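You operate a simulated robot arm through the tools that you are given. There is no shell and no other tool. Be economical: measure what you need, move in short steps, check, and stop when the job is done.

Carry out the task below with a simulated robot arm. There is one attempt and no reset: what you move stays moved.

TASK
Count 15 spacers into the grey cup and stand it on the black mat.
Fine: shut the gold lever, press the purple key to nought, then work the teal slider.

The check looks at the end state, three seconds after you hand in, the way a careful person would. Anything else that was tipped, shoved, dropped, spilled or broken makes it a failure.

THE ROBOT
A 7-joint arm with a two-finger parallel gripper, fixed in place. Base frame: the origin is at the foot of the arm, x ahead of it, y to its left, z up; the work surface is at about z = 800. Units: mm, rad, N and s.
With the tool pointing down near the work surface it reaches from about 240 to 680 mm from the base axis. Its first joint turns from -1.152 to 1.152 rad. Payload 2.4 kg.
The TCP is the grasp point between the finger pads, 30 mm short of the fingertips. In the tool frame z runs along the fingers and y along their closing line. Largest opening 94 mm; finger width 28, thickness 10; the body of the gripper, 50 by 96 mm, starts 55 mm behind the TCP.
Orientation is told as [roll, pitch, yaw] about the base's x, y, z axes, in that order, counted from this pose: with the fingers straight down and closing along the base's y, the tool's x points along the base's -x, its y along +y and its z along -z.

THE INTERFACE
- The arm moves only by the tool send_rows. Its argument "plan" is a list of rows, each a list of 7 numbers: the finger opening in mm, from 0 to 94, then the shift along the tool's x, y, z in mm, then the turn, a rotation vector about the tool's x, y, z in rad. In form: [[gripper, tx, ty, tz, ax, ay, az], ...]. A call has 1 to 12 rows; each row is the pose to reach, as a shift and turn from the pose commanded when the call began, along the tool's axes at that moment. Each row takes 0.2 s and may step no farther than 50 mm and 0.15 rad from the row before; otherwise, or with a gripper value out of range, the whole call is refused. Where a pose cannot be reached the arm comes as near as it can. A force on the tool above 60 N (or 10 N above the force at the start of the call, whichever is more), or a blocked arm, ends the call early, and 0.2 s more pass. Each finger travels about 153 mm/s and halts on what it meets, pressing with about 21 N; the grip force reading is that of the motor and also rises with nothing between the fingers. The clock runs only during rows and for 0.2 s after the last one: add rows that repeat a pose to give the fingers time. It gives the time, the measured TCP pose, the force on the tool (base axes), the opening and the grip force at its end, in the units of the frame above (readings bear some noise).
- Cameras (640 x 400 px; columns grow to the right, rows downward): "scene" is fixed at [37.4, 478.5, 1436.5]; the picture's right is [-0.73, -0.68, 0.00], its down [-0.43, 0.46, -0.78] and it looks along [0.53, -0.57, -0.63] (base axes); focal length 353 px, centre (320, 200). "wrist" rides on the gripper at [-37, 0, -58] in the tool frame; the picture's right is [0.00, -1.00, 0.00], its down [0.97, 0.00, -0.24] and it looks along [0.24, 0.00, 0.97] (tool axes); focal length 218 px, centre (320, 200).
- get_image(camera): a new picture of that camera. No time passes.
- probe_pixels(camera, pixels): for up to 12 pixels [column, row] of the newest picture of that camera ("zoom" is the newest enlarged one), the place [x, y, z] in the base frame of the surface seen there, good to about 2 mm. No time passes.
- zoom(camera, box): a new picture of the part [left, top, right, bottom] of that camera's present view, enlarged. No time passes.
- finish_job(): hands the job in; it is judged then, once.

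Work in short steps. Measure before you move; look again where a grasp or a placing could have gone wrong, and mend it. You have 80 turns and 38 pictures in all, those below and enlarged ones among them. Open the gripper and draw the arm clear of the work before you hand the job in, unless the task says otherwise; then end with one line.

The tools are called after "Call:" as name(argument=value, ...) on one line, values as JSON. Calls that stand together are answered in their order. send_rows: Moves the arm, as the interface text tells. Its arguments: {"type":"object","properties":{"plan":{"type":"array","items":{"type":"array","items":{"type":"number"}}}},"required":["plan"]} The other tools are called the same way: get_image (camera) takes a picture; probe_pixels (camera, pixels) gives the place of the surface under pixels of a picture; zoom (camera, box) takes an enlarged picture of a part of a camera's view; finish_job () hands the job in.

At the start:

```text
clock: 0.0
tcp_pos: [423.2, 80.0, 1167.1]
ee_rot: [0.001, 0.0, 0.0]
wrist_force: [-0.2, -0.7, 0.1]
width: 94.1
grip_force: 0.1
```

scene: 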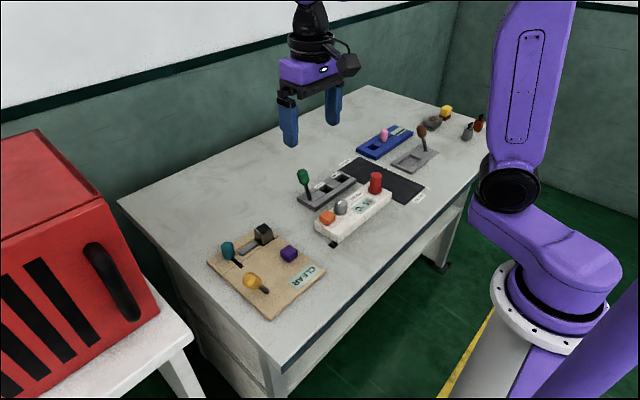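
wrist: 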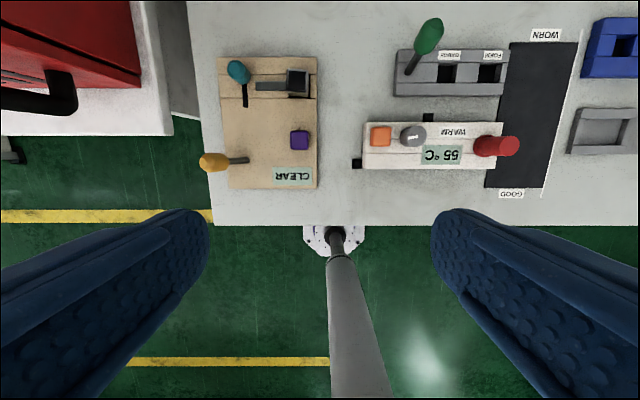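

The first pictures show a tan panel with gold, teal and purple controls near scene (265,265), a black mat near (380,180), and several other devices. I'll enlarge these to read the details.

Call:
zoom(camera="scene", box=[190, 200, 350, 330])

Call:
zoom(camera="scene", box=[290, 90, 500, 240])

Call:
zoom(camera="wrist", box=[190, 10, 640, 210])

```text
3.08 times, centred on (270, 265) of scene
```

zoom: 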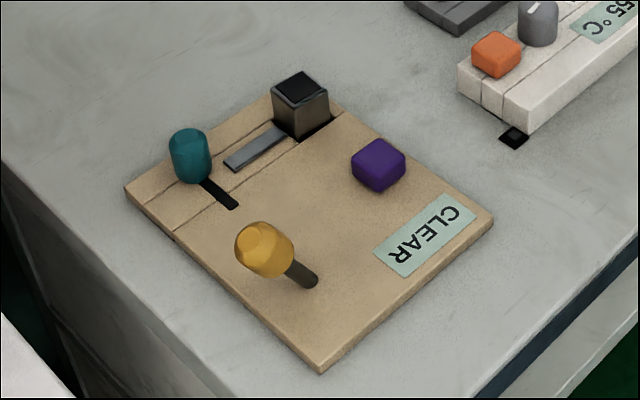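

```text
2.67 times, centred on (395, 165) of scene
```

zoom: 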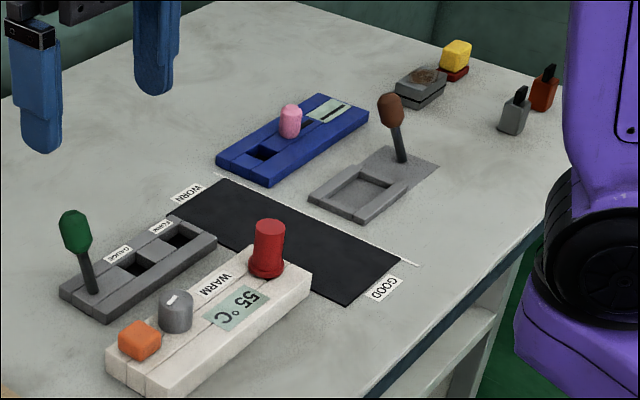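

```text
1.42 times, centred on (415, 110) of wrist
```

zoom: 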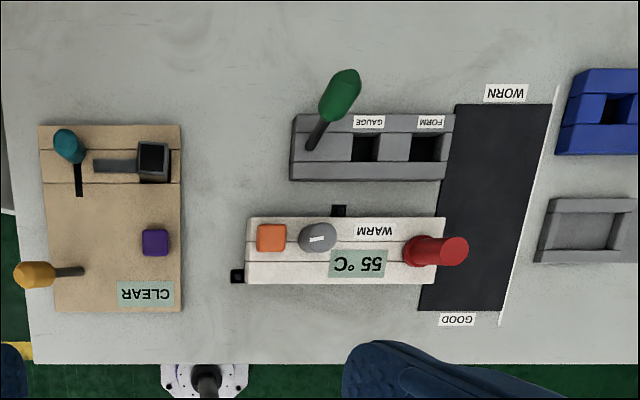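

The tan panel has a dark open box (zoom 302,105) at the end of a grey chute, a teal slider in a slot, a purple key, a gold lever and the CLEAR display. I'll probe the panel first from a new enlarged picture.

Call:
zoom(camera="scene", box=[200, 215, 330, 325])

Call:
zoom(camera="wrist", box=[190, 40, 330, 200])

Call:
zoom(camera="scene", box=[400, 95, 500, 155])

Call:
probe_pixels(camera="scene", pixels=[[345, 169], [368, 159], [426, 187], [404, 203], [380, 180], [432, 122], [446, 112], [467, 131], [478, 123]])

Call:
probe_pixels(camera="wrist", pixels=[[237, 71], [246, 100], [270, 86], [298, 81], [300, 140], [213, 161], [246, 160], [220, 58], [316, 58], [316, 187], [228, 187], [290, 176]])

```text
3.64 times, centred on (265, 270) of scene
```

zoom: 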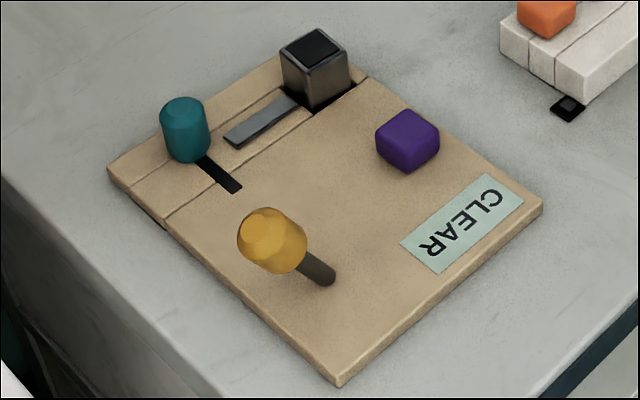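

```text
2.50 times, centred on (260, 120) of wrist
```

zoom: 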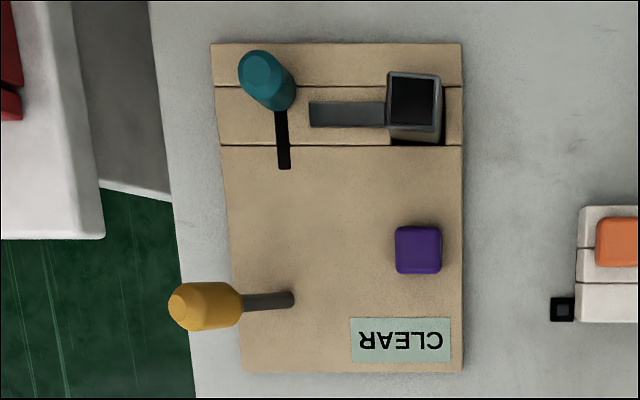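

```text
6.40 times, centred on (450, 125) of scene
```

zoom: 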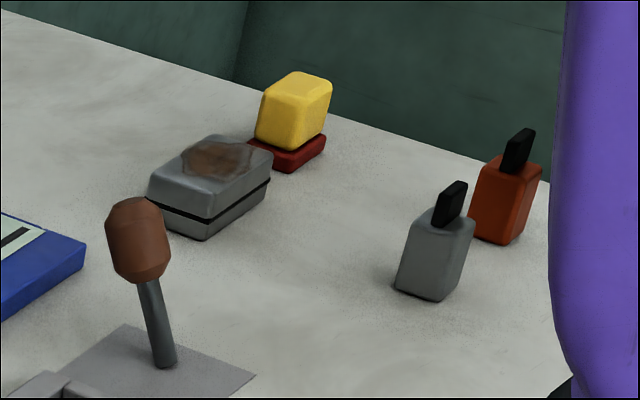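

```text
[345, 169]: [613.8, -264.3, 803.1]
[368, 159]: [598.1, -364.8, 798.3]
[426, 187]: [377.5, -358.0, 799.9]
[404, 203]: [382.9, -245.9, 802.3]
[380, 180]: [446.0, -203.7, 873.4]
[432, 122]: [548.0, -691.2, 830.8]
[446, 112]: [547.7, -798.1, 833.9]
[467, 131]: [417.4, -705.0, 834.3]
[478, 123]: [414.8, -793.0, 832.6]
```

```text
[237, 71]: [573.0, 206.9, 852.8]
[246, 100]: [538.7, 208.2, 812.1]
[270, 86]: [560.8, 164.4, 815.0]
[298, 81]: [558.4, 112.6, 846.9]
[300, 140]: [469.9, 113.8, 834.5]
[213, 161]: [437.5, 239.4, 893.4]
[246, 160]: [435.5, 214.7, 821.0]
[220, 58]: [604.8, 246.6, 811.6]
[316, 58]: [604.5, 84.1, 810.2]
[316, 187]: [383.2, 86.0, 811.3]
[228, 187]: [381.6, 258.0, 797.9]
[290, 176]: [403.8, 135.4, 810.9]
```

The panel top is at z≈811, the gold knob at about (437,243,893) tilts toward +y from a foot near y≈180, and the slider knob is at (573,207,850). The cup is near (560,112). I move above the panel for a closer look.

Call:
send_rows(plan=[[94, -18, 17, 31, 0, 0, 0], [94, -36, 34, 62, 0, 0, 0], [94, -54, 51, 94, 0, 0, 0], [94, -72, 68, 126, 0, 0, 0], [94, -87, 85, 157, 0, 0, 0], [94, -87, 85, 157, 0, 0, 0]])

Call:
get_image(camera="wrist")

```text
clock: 1.4
tcp_pos: [510.8, 163.3, 1005.2]
ee_rot: [-0.001, -0.001, 0.0]
wrist_force: [0.8, 0.3, 0.9]
width: 93.9
grip_force: 0.0
```

```text
29 pictures are left
```

wrist: 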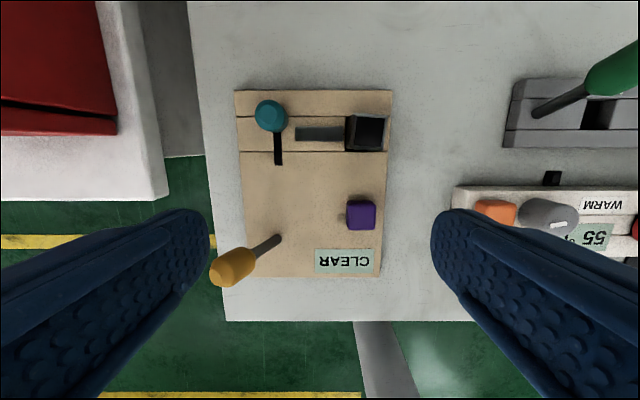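

Now I probe the knobs, cup and slot from this nearer view (teal 270,115; cup 368,132; purple 361,214; gold 233,267).

Call:
probe_pixels(camera="wrist", pixels=[[270, 111], [278, 128], [279, 162], [300, 134], [347, 118], [384, 120], [366, 128], [366, 151], [361, 214], [228, 268], [245, 262], [279, 237]])

Call:
zoom(camera="wrist", box=[200, 80, 400, 205])

```text
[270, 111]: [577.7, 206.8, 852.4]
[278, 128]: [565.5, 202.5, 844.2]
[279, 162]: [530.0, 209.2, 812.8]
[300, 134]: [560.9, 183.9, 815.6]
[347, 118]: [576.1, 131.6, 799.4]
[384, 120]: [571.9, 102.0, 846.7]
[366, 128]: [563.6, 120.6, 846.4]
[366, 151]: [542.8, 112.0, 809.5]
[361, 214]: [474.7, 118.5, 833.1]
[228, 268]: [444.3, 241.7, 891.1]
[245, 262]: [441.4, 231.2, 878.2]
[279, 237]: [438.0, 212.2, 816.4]
```

```text
3.20 times, centred on (300, 142) of wrist
```

zoom: 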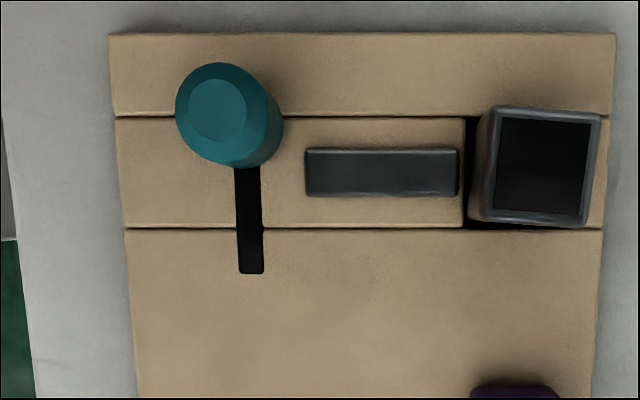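

The gold knob is at (443,244,890) on a foot near (438,205,811), so it swings along y. I move over it with a 56 mm opening and lower to cage it between the fingers.

Call:
send_rows(plan=[[75, 23, 27, 0, 0, 0, 0], [56, 46, 54, 0, 0, 0, 0], [56, 68, 80, 0, 0, 0, 0], [56, 68, 80, 0, 0, 0, 0], [56, 68, 80, 40, 0, 0, 0]])

Call:
get_image(camera="wrist")

```text
clock: 2.6
tcp_pos: [443.9, 245.1, 970.7]
ee_rot: [0.001, 0.0, 0.0]
wrist_force: [-0.1, 0.1, 0.2]
width: 56.2
grip_force: 0.0
```

```text
27 pictures are left
```

wrist: 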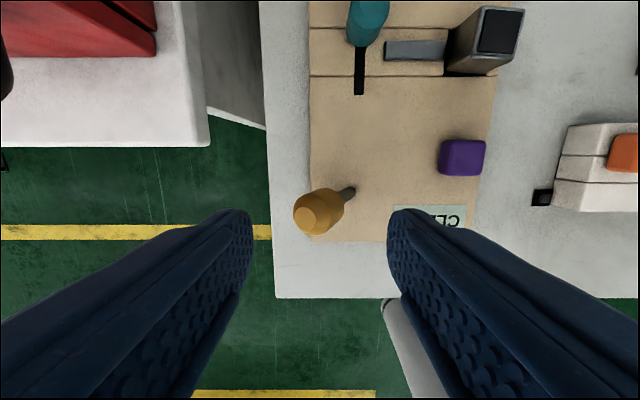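

The knob is at column 318, centred between the fingers. I lower 80 mm, then look at the result.

Call:
send_rows(plan=[[56, 2, 0, 40, 0, 0, 0], [56, 2, 0, 82, 0, 0, 0], [56, 2, 0, 82, 0, 0, 0]])

Call:
zoom(camera="scene", box=[190, 180, 350, 330])

```text
clock: 3.4
tcp_pos: [441.0, 243.7, 889.0]
ee_rot: [0.0, -0.001, 0.0]
wrist_force: [0.0, -0.7, -0.3]
width: 56.1
grip_force: 0.0
```

```text
2.67 times, centred on (270, 255) of scene
```

zoom: 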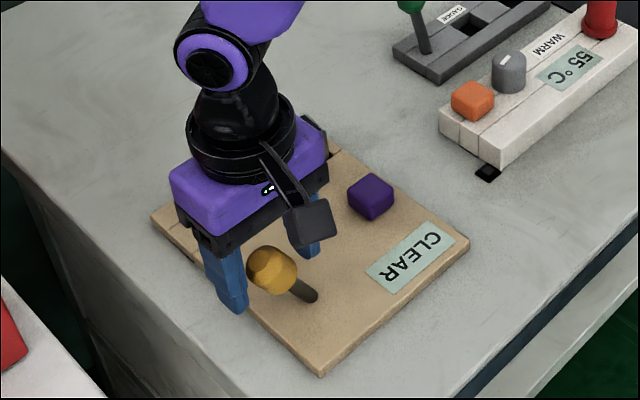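

The knob looks caged between the fingers. I sweep toward -y in small rows.

Call:
send_rows(plan=[[56, 0, -12, -2, 0, 0, 0], [56, 0, -24, -4, 0, 0, 0], [56, 0, -36, -6, 0, 0, 0], [56, 0, -48, -6, 0, 0, 0], [56, 0, -60, -6, 0, 0, 0], [56, 0, -72, -4, 0, 0, 0], [56, 0, -84, -2, 0, 0, 0], [56, 0, -92, 0, 0, 0, 0]])

Call:
zoom(camera="scene", box=[190, 180, 350, 330])

```text
clock: 5.1
tcp_pos: [442.0, 169.9, 893.0]
ee_rot: [0.01, -0.017, 0.019]
wrist_force: [-6.1, 26.1, 4.5]
width: 71.0
grip_force: 12.9
stopped in row 8: the force on the tool passed its limit (the readings are from after the stop); the commanded pose is now the measured one
```

```text
2.67 times, centred on (270, 255) of scene
```

zoom: 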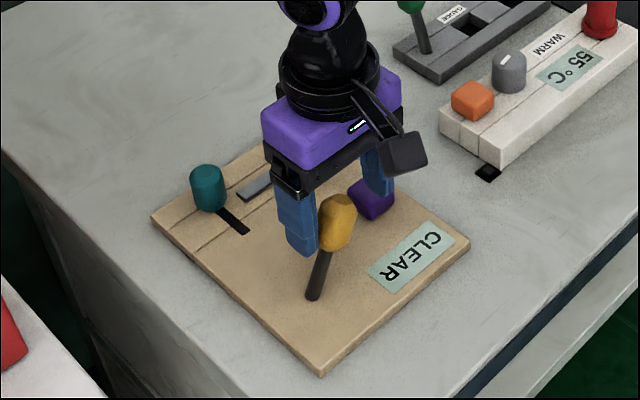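

The gold lever is now over on the -y side and hit its stop (26 N). I release it, rise and move over the purple key with fingers closing.

Call:
send_rows(plan=[[71, 0, 10, 0, 0.01, 0.017, 0.019], [71, 0, 10, -45, 0.01, 0.017, 0.019], [60, 0, 5, -70, 0.01, 0.017, 0.019], [30, -20, -28, -70, 0.01, 0.017, 0.019], [0, -32, -55, -70, 0.01, 0.017, 0.019], [0, -32, -55, -70, 0.01, 0.017, 0.019]])

Call:
get_image(camera="wrist")

Call:
zoom(camera="scene", box=[190, 180, 350, 330])

```text
clock: 6.5
tcp_pos: [473.5, 109.9, 960.3]
ee_rot: [-0.002, 0.008, -0.004]
wrist_force: [-0.3, -0.8, -0.2]
width: 0.0
grip_force: 21.1
```

```text
24 pictures are left
```

wrist: 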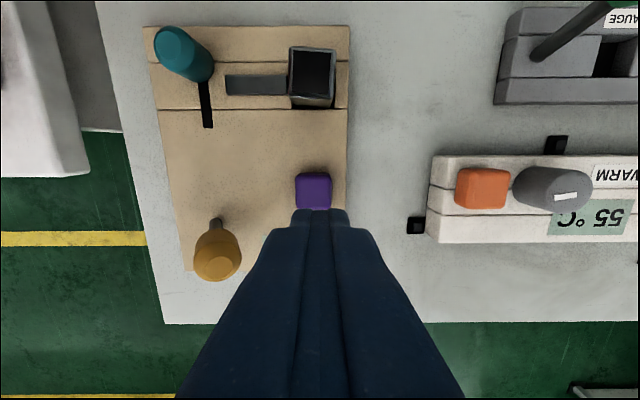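

```text
2.67 times, centred on (270, 255) of scene
```

zoom: 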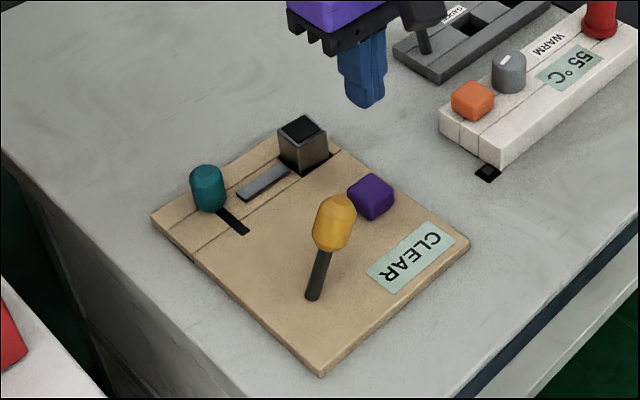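

The lever stays over. I probe the key's centre and the knob for clearance.

Call:
probe_pixels(camera="wrist", pixels=[[300, 192], [328, 192], [314, 180], [314, 204], [216, 260], [235, 250]])

```text
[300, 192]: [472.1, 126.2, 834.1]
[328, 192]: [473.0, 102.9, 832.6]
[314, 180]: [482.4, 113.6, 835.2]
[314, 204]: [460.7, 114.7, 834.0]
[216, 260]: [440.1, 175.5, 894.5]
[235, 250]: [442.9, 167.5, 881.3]
```

Key centre is (471.5,114.5), top z≈834, so contact comes at TCP z≈864. I descend and press about 6 mm in small rows, then lift.

Call:
send_rows(plan=[[0, 2, 4, 45, 0, -0.008, 0], [0, 2, 4, 85, 0, -0.008, 0], [0, 2, 4, 92, 0, -0.008, 0], [0, 2, 4, 95, 0, -0.008, 0], [0, 2, 4, 98, 0, -0.008, 0], [0, 2, 4, 101, 0, -0.008, 0], [0, 2, 4, 101, 0, -0.008, 0]])

Call:
zoom(camera="scene", box=[190, 180, 350, 330])

```text
clock: 8.1
tcp_pos: [470.3, 113.6, 860.2]
ee_rot: [0.0, -0.001, -0.004]
wrist_force: [-1.7, 1.0, 2.3]
width: 0.0
grip_force: 20.6
```

```text
2.67 times, centred on (270, 255) of scene
```

zoom: 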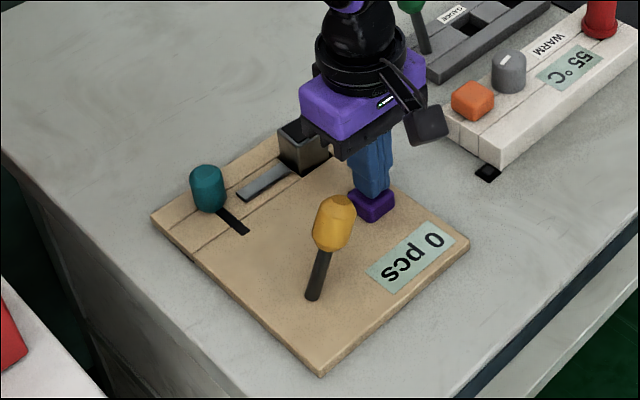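

The display reads "0 pcs". I lift off the key and move to above the teal slider knob (573,207).

Call:
send_rows(plan=[[0, 0, 0, -45, 0, 0, 0], [0, 0, 0, -90, 0, 0, 0], [20, -33, 30, -90, 0, 0, 0], [40, -66, 60, -90, 0, 0, 0], [60, -102, 93, -90, 0, 0, 0], [60, -102, 93, -90, 0, 0, 0]])

Call:
get_image(camera="wrist")

```text
clock: 9.5
tcp_pos: [572.5, 206.8, 947.2]
ee_rot: [-0.004, -0.001, -0.008]
wrist_force: [-0.1, 0.5, -0.9]
width: 60.1
grip_force: 0.1
```

```text
21 pictures are left
```

wrist: 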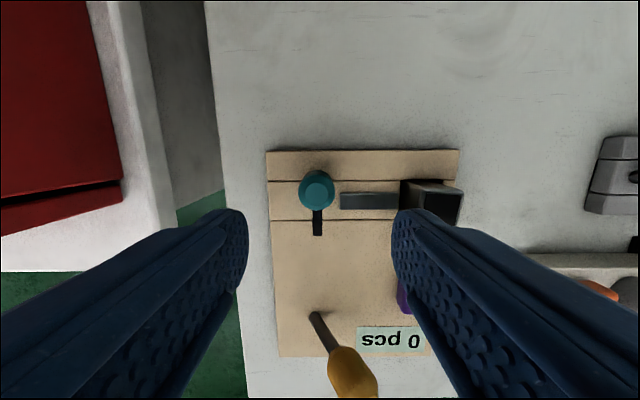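

Call:
probe_pixels(camera="wrist", pixels=[[317, 185], [301, 190], [333, 190], [317, 173], [317, 207], [317, 234], [115, 150], [150, 150]])

```text
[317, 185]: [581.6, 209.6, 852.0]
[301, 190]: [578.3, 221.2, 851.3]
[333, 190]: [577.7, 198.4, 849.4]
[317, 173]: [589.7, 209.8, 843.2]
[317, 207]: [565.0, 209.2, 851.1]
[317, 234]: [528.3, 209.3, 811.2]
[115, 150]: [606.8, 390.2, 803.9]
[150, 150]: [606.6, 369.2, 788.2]
```

The slider knob is centred at (577,209.5), top z≈852, and the red box is far off (y>369). I lower around it and grip.

Call:
send_rows(plan=[[60, -5, 3, 45, 0, 0, 0], [60, -5, 3, 88, 0, 0, 0], [60, -5, 3, 90, 0, 0, 0], [40, -5, 3, 90, 0, 0, 0], [15, -5, 3, 90, 0, 0, 0], [15, -5, 3, 90, 0, 0, 0]])

```text
clock: 10.9
tcp_pos: [577.1, 209.2, 860.0]
ee_rot: [-0.003, -0.001, -0.006]
wrist_force: [1.1, 6.1, -6.6]
width: 26.9
grip_force: 45.1
```

The knob is gripped (26.9 mm). I draw it toward -x in small rows to feel the stroke.

Call:
send_rows(plan=[[20, 8, 0, 0, 0, 0, 0], [20, 16, 0, 0, 0, 0, 0], [20, 24, 0, 0, 0, 0, 0], [20, 30, 0, 0, 0, 0, 0], [20, 35, 0, 0, 0, 0, 0], [20, 40, 0, 0, 0, 0, 0]])

Call:
zoom(camera="scene", box=[190, 180, 350, 330])

```text
clock: 12.3
tcp_pos: [538.8, 210.2, 860.2]
ee_rot: [-0.001, -0.006, -0.005]
wrist_force: [2.2, 15.0, 4.8]
width: 26.8
grip_force: 45.1
```

```text
2.67 times, centred on (270, 255) of scene
```

zoom: 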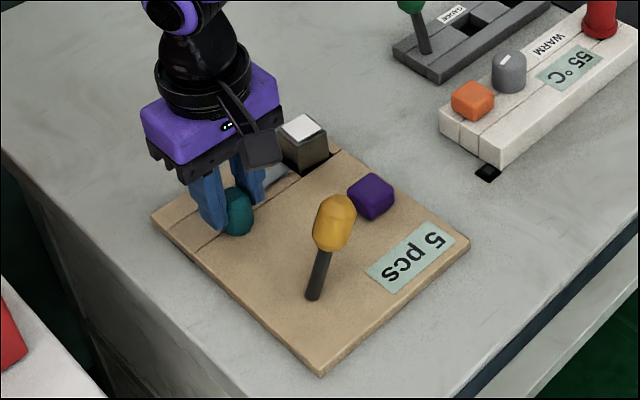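

The display shows 5 pcs. I return the slider fully and check whether the count stays.

Call:
send_rows(plan=[[20, -12, 0, 0, 0, 0, 0], [20, -25, 0, 0, 0, 0, 0], [20, -40, 0, 0, 0, 0, 0]])

Call:
zoom(camera="scene", box=[190, 180, 350, 330])

```text
clock: 13.1
tcp_pos: [576.9, 209.7, 860.4]
ee_rot: [-0.001, 0.001, -0.006]
wrist_force: [-2.2, 15.6, -2.5]
width: 26.7
grip_force: 45.0
```

```text
2.67 times, centred on (270, 255) of scene
```

zoom: 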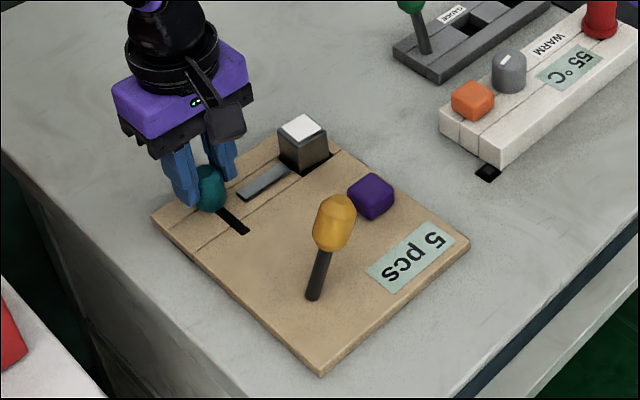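

The count holds at 5. I do the second stroke in the same manner and check.

Call:
send_rows(plan=[[20, 8, 0, 0, 0, 0, 0], [20, 16, 0, 0, 0, 0, 0], [20, 24, 0, 0, 0, 0, 0], [20, 30, 0, 0, 0, 0, 0], [20, 35, 0, 0, 0, 0, 0], [20, 40, 0, 0, 0, 0, 0], [20, 28, 0, 0, 0, 0, 0], [20, 15, 0, 0, 0, 0, 0], [20, 0, 0, 0, 0, 0, 0]])

Call:
zoom(camera="scene", box=[190, 180, 350, 330])

```text
clock: 15.1
tcp_pos: [577.4, 210.5, 860.3]
ee_rot: [-0.002, -0.001, -0.005]
wrist_force: [-10.7, 14.7, -6.0]
width: 26.6
grip_force: 45.8
```

```text
2.67 times, centred on (270, 255) of scene
```

zoom: 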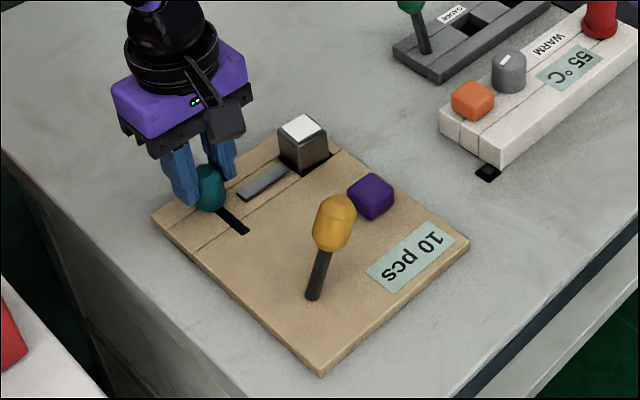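

10 pcs after two strokes. One more identical stroke.

Call:
send_rows(plan=[[20, 8, 0, 0, 0, 0, 0], [20, 16, 0, 0, 0, 0, 0], [20, 24, 0, 0, 0, 0, 0], [20, 30, 0, 0, 0, 0, 0], [20, 35, 0, 0, 0, 0, 0], [20, 40, 0, 0, 0, 0, 0], [20, 28, 0, 0, 0, 0, 0], [20, 15, 0, 0, 0, 0, 0], [20, 0, 0, 0, 0, 0, 0]])

Call:
zoom(camera="scene", box=[190, 180, 350, 330])

```text
clock: 17.1
tcp_pos: [577.9, 209.0, 860.0]
ee_rot: [-0.004, 0.002, -0.004]
wrist_force: [-3.1, 18.3, -11.3]
width: 26.6
grip_force: 44.7
```

```text
2.67 times, centred on (270, 255) of scene
```

zoom: 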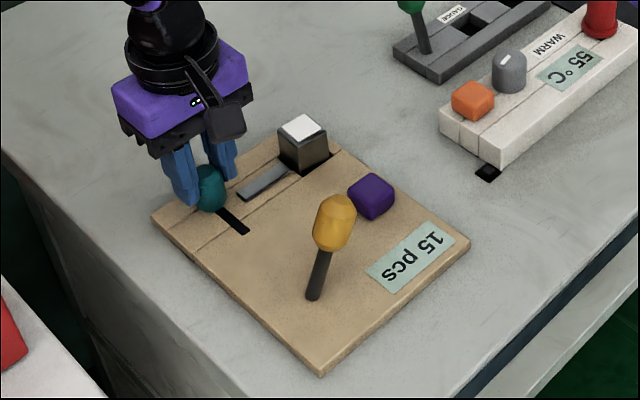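

15 pcs reached. I release the slider, rise straight up, and move over the cup.

Call:
send_rows(plan=[[45, 0, 0, 0, 0, 0, 0], [60, 0, 0, 0, 0, 0, 0], [60, 0, 0, -45, 0, 0, 0], [60, 0, 0, -90, 0, 0, 0], [60, 5, -32, -90, 0, 0, 0], [60, 10, -64, -90, 0, 0, 0], [60, 16, -96, -90, 0, 0, 0], [60, 16, -96, -90, 0, 0, 0]])

Call:
get_image(camera="wrist")

```text
clock: 18.9
tcp_pos: [561.7, 113.9, 950.6]
ee_rot: [-0.002, -0.001, -0.005]
wrist_force: [0.2, 0.3, 0.0]
width: 59.8
grip_force: 0.0
```

```text
16 pictures are left
```

wrist: 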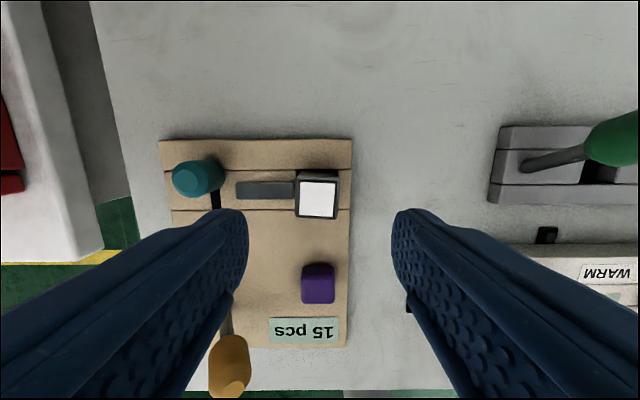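

Call:
zoom(camera="wrist", box=[260, 140, 380, 240])

Call:
probe_pixels(camera="wrist", pixels=[[317, 195], [297, 195], [300, 215], [336, 183], [333, 215], [317, 172], [317, 178], [317, 217], [337, 200], [290, 190]])

```text
4.00 times, centred on (320, 190) of wrist
```

zoom: 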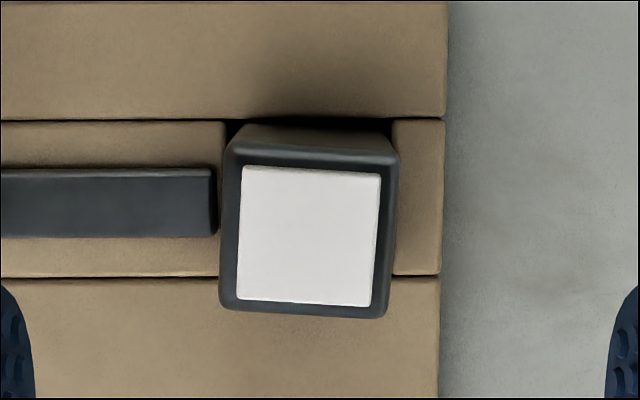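

```text
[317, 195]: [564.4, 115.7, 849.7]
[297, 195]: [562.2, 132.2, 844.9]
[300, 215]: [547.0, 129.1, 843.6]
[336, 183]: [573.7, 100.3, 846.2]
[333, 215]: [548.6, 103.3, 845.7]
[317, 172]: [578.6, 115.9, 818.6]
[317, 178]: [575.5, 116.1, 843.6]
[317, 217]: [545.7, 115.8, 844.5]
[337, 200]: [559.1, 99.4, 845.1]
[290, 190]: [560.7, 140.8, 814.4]
```

The cup is about 32 mm square, centred at (561.5,116), rim z≈846, turned by about 0.05 rad. I descend to fingertips at z≈821, above the chute (815), and close gently.

Call:
send_rows(plan=[[56, 0, 2, 30, 0, 0, 0.05], [56, 0, 2, 70, 0, 0, 0.05], [56, 0, 2, 98, 0, 0, 0.05], [56, 0, 2, 98, 0, 0, 0.05], [44, 0, 2, 98, 0, 0, 0.05], [36, 0, 2, 98, 0, 0, 0.05], [28, 0, 2, 98, 0, 0, 0.05], [28, 0, 2, 98, 0, 0, 0.05]])

Call:
zoom(camera="scene", box=[200, 150, 360, 280])

```text
clock: 20.7
tcp_pos: [561.3, 116.5, 852.9]
ee_rot: [-0.002, -0.001, -0.056]
wrist_force: [0.0, 0.6, -0.7]
width: 33.1
grip_force: 21.0
```

```text
3.08 times, centred on (280, 215) of scene
```

zoom: 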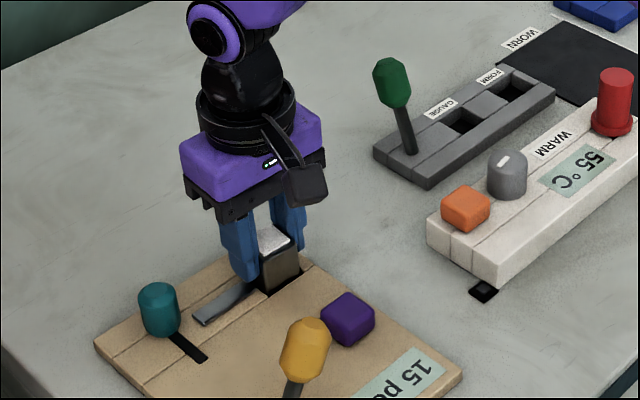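

Gripped at 33.1 mm. I lift slowly and smoothly, keeping the cup level, then check it.

Call:
send_rows(plan=[[28, 0, 0, -5, 0, 0, 0], [28, 0, 0, -15, 0, 0, 0], [28, 0, 0, -30, 0, 0, 0], [28, 0, 0, -50, 0, 0, 0], [28, 0, 0, -70, 0, 0, 0], [28, 0, 0, -90, 0, 0, 0], [28, 0, 0, -110, 0, 0, 0], [28, 0, 0, -125, 0, 0, 0], [28, 0, 0, -135, 0, 0, 0], [28, 0, 0, -140, 0, 0, 0]])

Call:
get_image(camera="scene")

Call:
probe_pixels(camera="scene", pixels=[[303, 174], [375, 176], [340, 200], [385, 132], [350, 165], [385, 180], [400, 190], [383, 170], [372, 162], [421, 182]])

```text
clock: 22.9
tcp_pos: [561.6, 114.1, 992.9]
ee_rot: [-0.003, -0.002, -0.056]
wrist_force: [-0.3, 0.8, 0.7]
width: 33.3
grip_force: 20.8
```

```text
13 pictures are left
```

scene: 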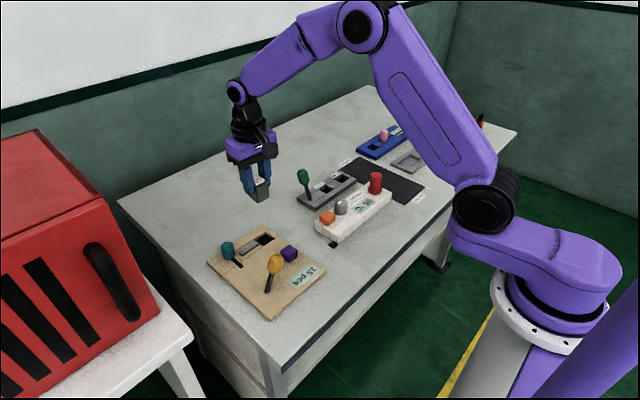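

```text
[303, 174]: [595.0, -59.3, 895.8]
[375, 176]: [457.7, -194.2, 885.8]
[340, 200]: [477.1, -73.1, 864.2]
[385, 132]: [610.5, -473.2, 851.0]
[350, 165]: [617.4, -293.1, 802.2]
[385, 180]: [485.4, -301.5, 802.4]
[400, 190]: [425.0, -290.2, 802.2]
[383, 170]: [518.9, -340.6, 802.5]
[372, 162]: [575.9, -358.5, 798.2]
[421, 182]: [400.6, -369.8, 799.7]
```

The cup is lifted upright; the tallest obstacle (green knob) is z≈900 and the cup bottom is about 940. The mat runs x 380–610, y -250 to -355, so I carry the cup over toward (495,-303).

Call:
send_rows(plan=[[28, 1, -10, 0, 0, 0, 0], [28, 3, -30, 0, 0, 0, 0], [28, 6.5, -63, 0, 0, 0, -0.01], [28, 11, -107, 0, 0, 0, -0.02], [28, 16, -154, 0, 0, 0, -0.03], [28, 21, -202, 0, 0, 0, -0.04], [28, 25.5, -250, 0, 0, 0, -0.056], [28, 30.5, -298, 0, 0, 0, -0.056], [28, 35, -343, 0, 0, 0, -0.056], [28, 38.5, -380, 0, 0, 0, -0.056], [28, 41, -405, 0, 0, 0, -0.056], [28, 42.5, -420, 0, 0, 0, -0.056]])

Call:
get_image(camera="wrist")

Call:
get_image(camera="scene")

```text
clock: 25.5
tcp_pos: [494.7, -303.4, 993.9]
ee_rot: [-0.001, -0.002, -0.001]
wrist_force: [0.1, -0.2, 0.2]
width: 33.0
grip_force: 21.2
```

```text
12 pictures are left
```

wrist: 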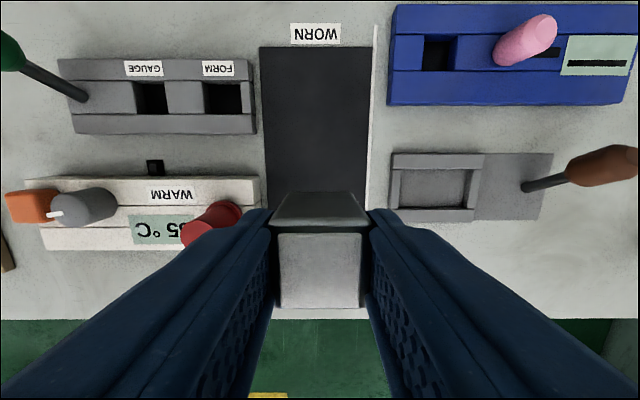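

```text
11 pictures are left
```

scene: 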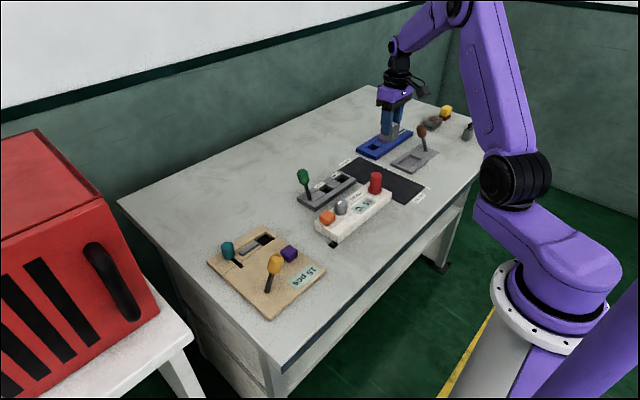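

The cup is over the mat's middle with y margins of about 35 mm. I lower it, slowing at the end until contact.

Call:
send_rows(plan=[[28, 0, 0, 10, 0, 0, 0], [28, 0, 0, 35, 0, 0, 0], [28, 0, 0, 65, 0, 0, 0], [28, 0, 0, 95, 0, 0, 0], [28, 0, 0, 115, 0, 0, 0], [28, 0, 0, 127, 0, 0, 0], [28, 0, 0, 132, 0, 0, 0], [28, 0, 0, 134, 0, 0, 0], [28, 0, 0, 134, 0, 0, 0]])

Call:
zoom(camera="scene", box=[320, 120, 460, 220])

```text
clock: 27.5
tcp_pos: [494.4, -302.4, 859.6]
ee_rot: [-0.003, -0.001, -0.001]
wrist_force: [-0.6, -0.4, -0.9]
width: 32.9
grip_force: 20.9
```

```text
4.00 times, centred on (390, 170) of scene
```

zoom: 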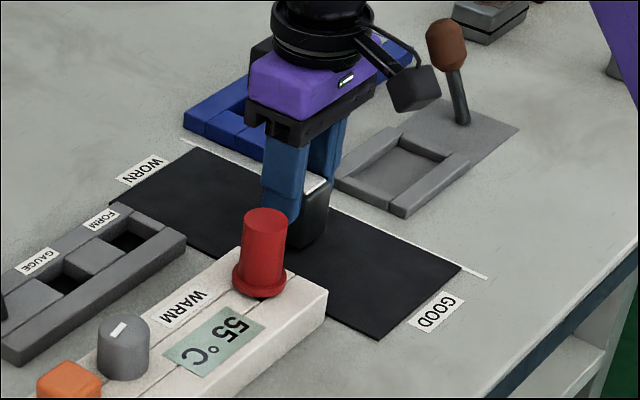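

Not yet in contact (force ~0, z 859.6). I go down in 1 mm rows, watching the force.

Call:
send_rows(plan=[[28, 0, 0, 1, 0, 0, 0], [28, 0, 0, 2, 0, 0, 0], [28, 0, 0, 3, 0, 0, 0], [28, 0, 0, 4, 0, 0, 0]])

```text
clock: 28.5
tcp_pos: [496.1, -301.9, 856.2]
ee_rot: [-0.003, -0.002, 0.001]
wrist_force: [-0.2, 0.6, -0.4]
width: 33.1
grip_force: 20.9
```

Still free. I continue by 0.7 mm rows.

Call:
send_rows(plan=[[28, 0, 0, 0.7, 0, 0, 0], [28, 0, 0, 1.4, 0, 0, 0], [28, 0, 0, 2, 0, 0, 0], [28, 0, 0, 2, 0, 0, 0]])

```text
clock: 29.5
tcp_pos: [497.4, -303.3, 854.3]
ee_rot: [-0.004, -0.003, 0.0]
wrist_force: [-4.0, -0.3, 18.7]
width: 33.3
grip_force: 21.3
```

Contact (18.7 N up). I ease 0.7 mm and open slowly, then rise.

Call:
send_rows(plan=[[28, 0, 0, -0.6, 0, 0, 0], [34, 0, 0, -0.6, 0, 0, 0], [40, 0, 0, -0.6, 0, 0, 0], [52, 0, 0, -0.6, 0, 0, 0], [52, 0, 0, -0.6, 0, 0, 0], [52, 0, 0, -20, 0, 0, 0], [52, 0, 0, -50, 0, 0, 0], [52, 0, 0, -95, 0, 0, 0], [52, 0, 0, -140, 0, 0, 0], [52, 0, 0, -180, 0, 0, 0]])

Call:
get_image(camera="scene")

Call:
get_image(camera="wrist")

```text
clock: 31.7
tcp_pos: [496.0, -302.6, 1033.2]
ee_rot: [-0.003, -0.002, 0.001]
wrist_force: [0.1, 0.0, 0.1]
width: 52.1
grip_force: 0.0
```

```text
9 pictures are left
```

scene: 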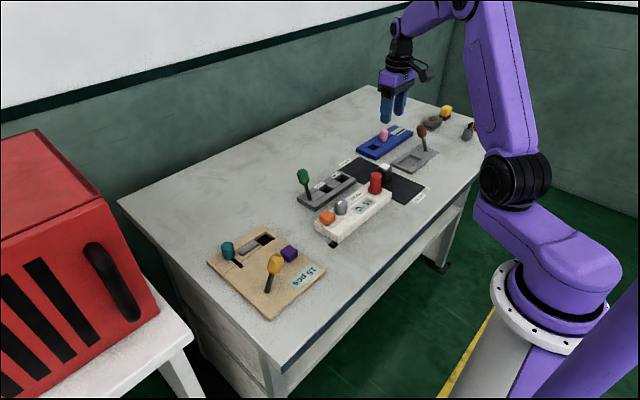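

```text
8 pictures are left
```

wrist: 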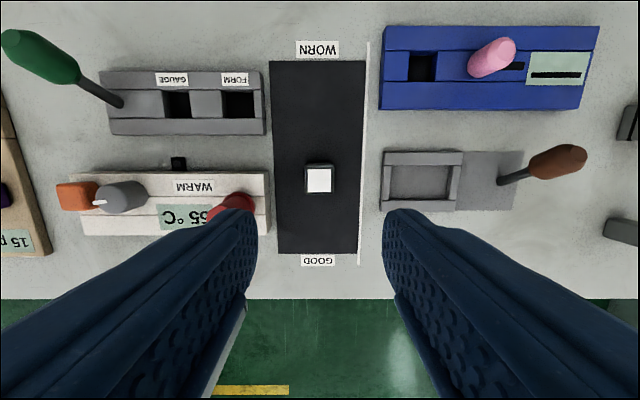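

The cup stands upright in the middle of the mat (wrist 319,179), and the display shows 15 pcs. I draw the arm higher and open it before handing in.

Call:
send_rows(plan=[[94, 0, 30, -30, 0, 0, 0], [94, 0, 60, -60, 0, 0, 0], [94, 0, 90, -90, 0, 0, 0], [94, 0, 120, -110, 0, 0, 0], [94, 0, 120, -110, 0, 0, 0]])

Call:
zoom(camera="scene", box=[200, 120, 460, 320])

```text
clock: 32.9
tcp_pos: [495.6, -179.3, 1141.0]
ee_rot: [-0.003, -0.002, -0.001]
wrist_force: [-0.1, 0.2, -0.4]
width: 93.8
grip_force: 0.1
```

```text
2.00 times, centred on (330, 220) of scene
```

zoom: 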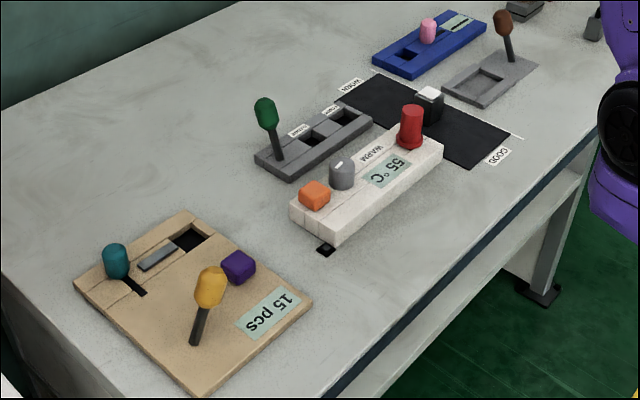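

All is in place and the arm is clear with the gripper open; I hand in.

Call:
finish_job()

```text
The job is handed in.
```

The grey cup, filled with 15 spacers by the panel's count ("15 pcs"), is standing upright on the black mat. I shut the gold lever and zeroed the display with the purple key before working the slider.
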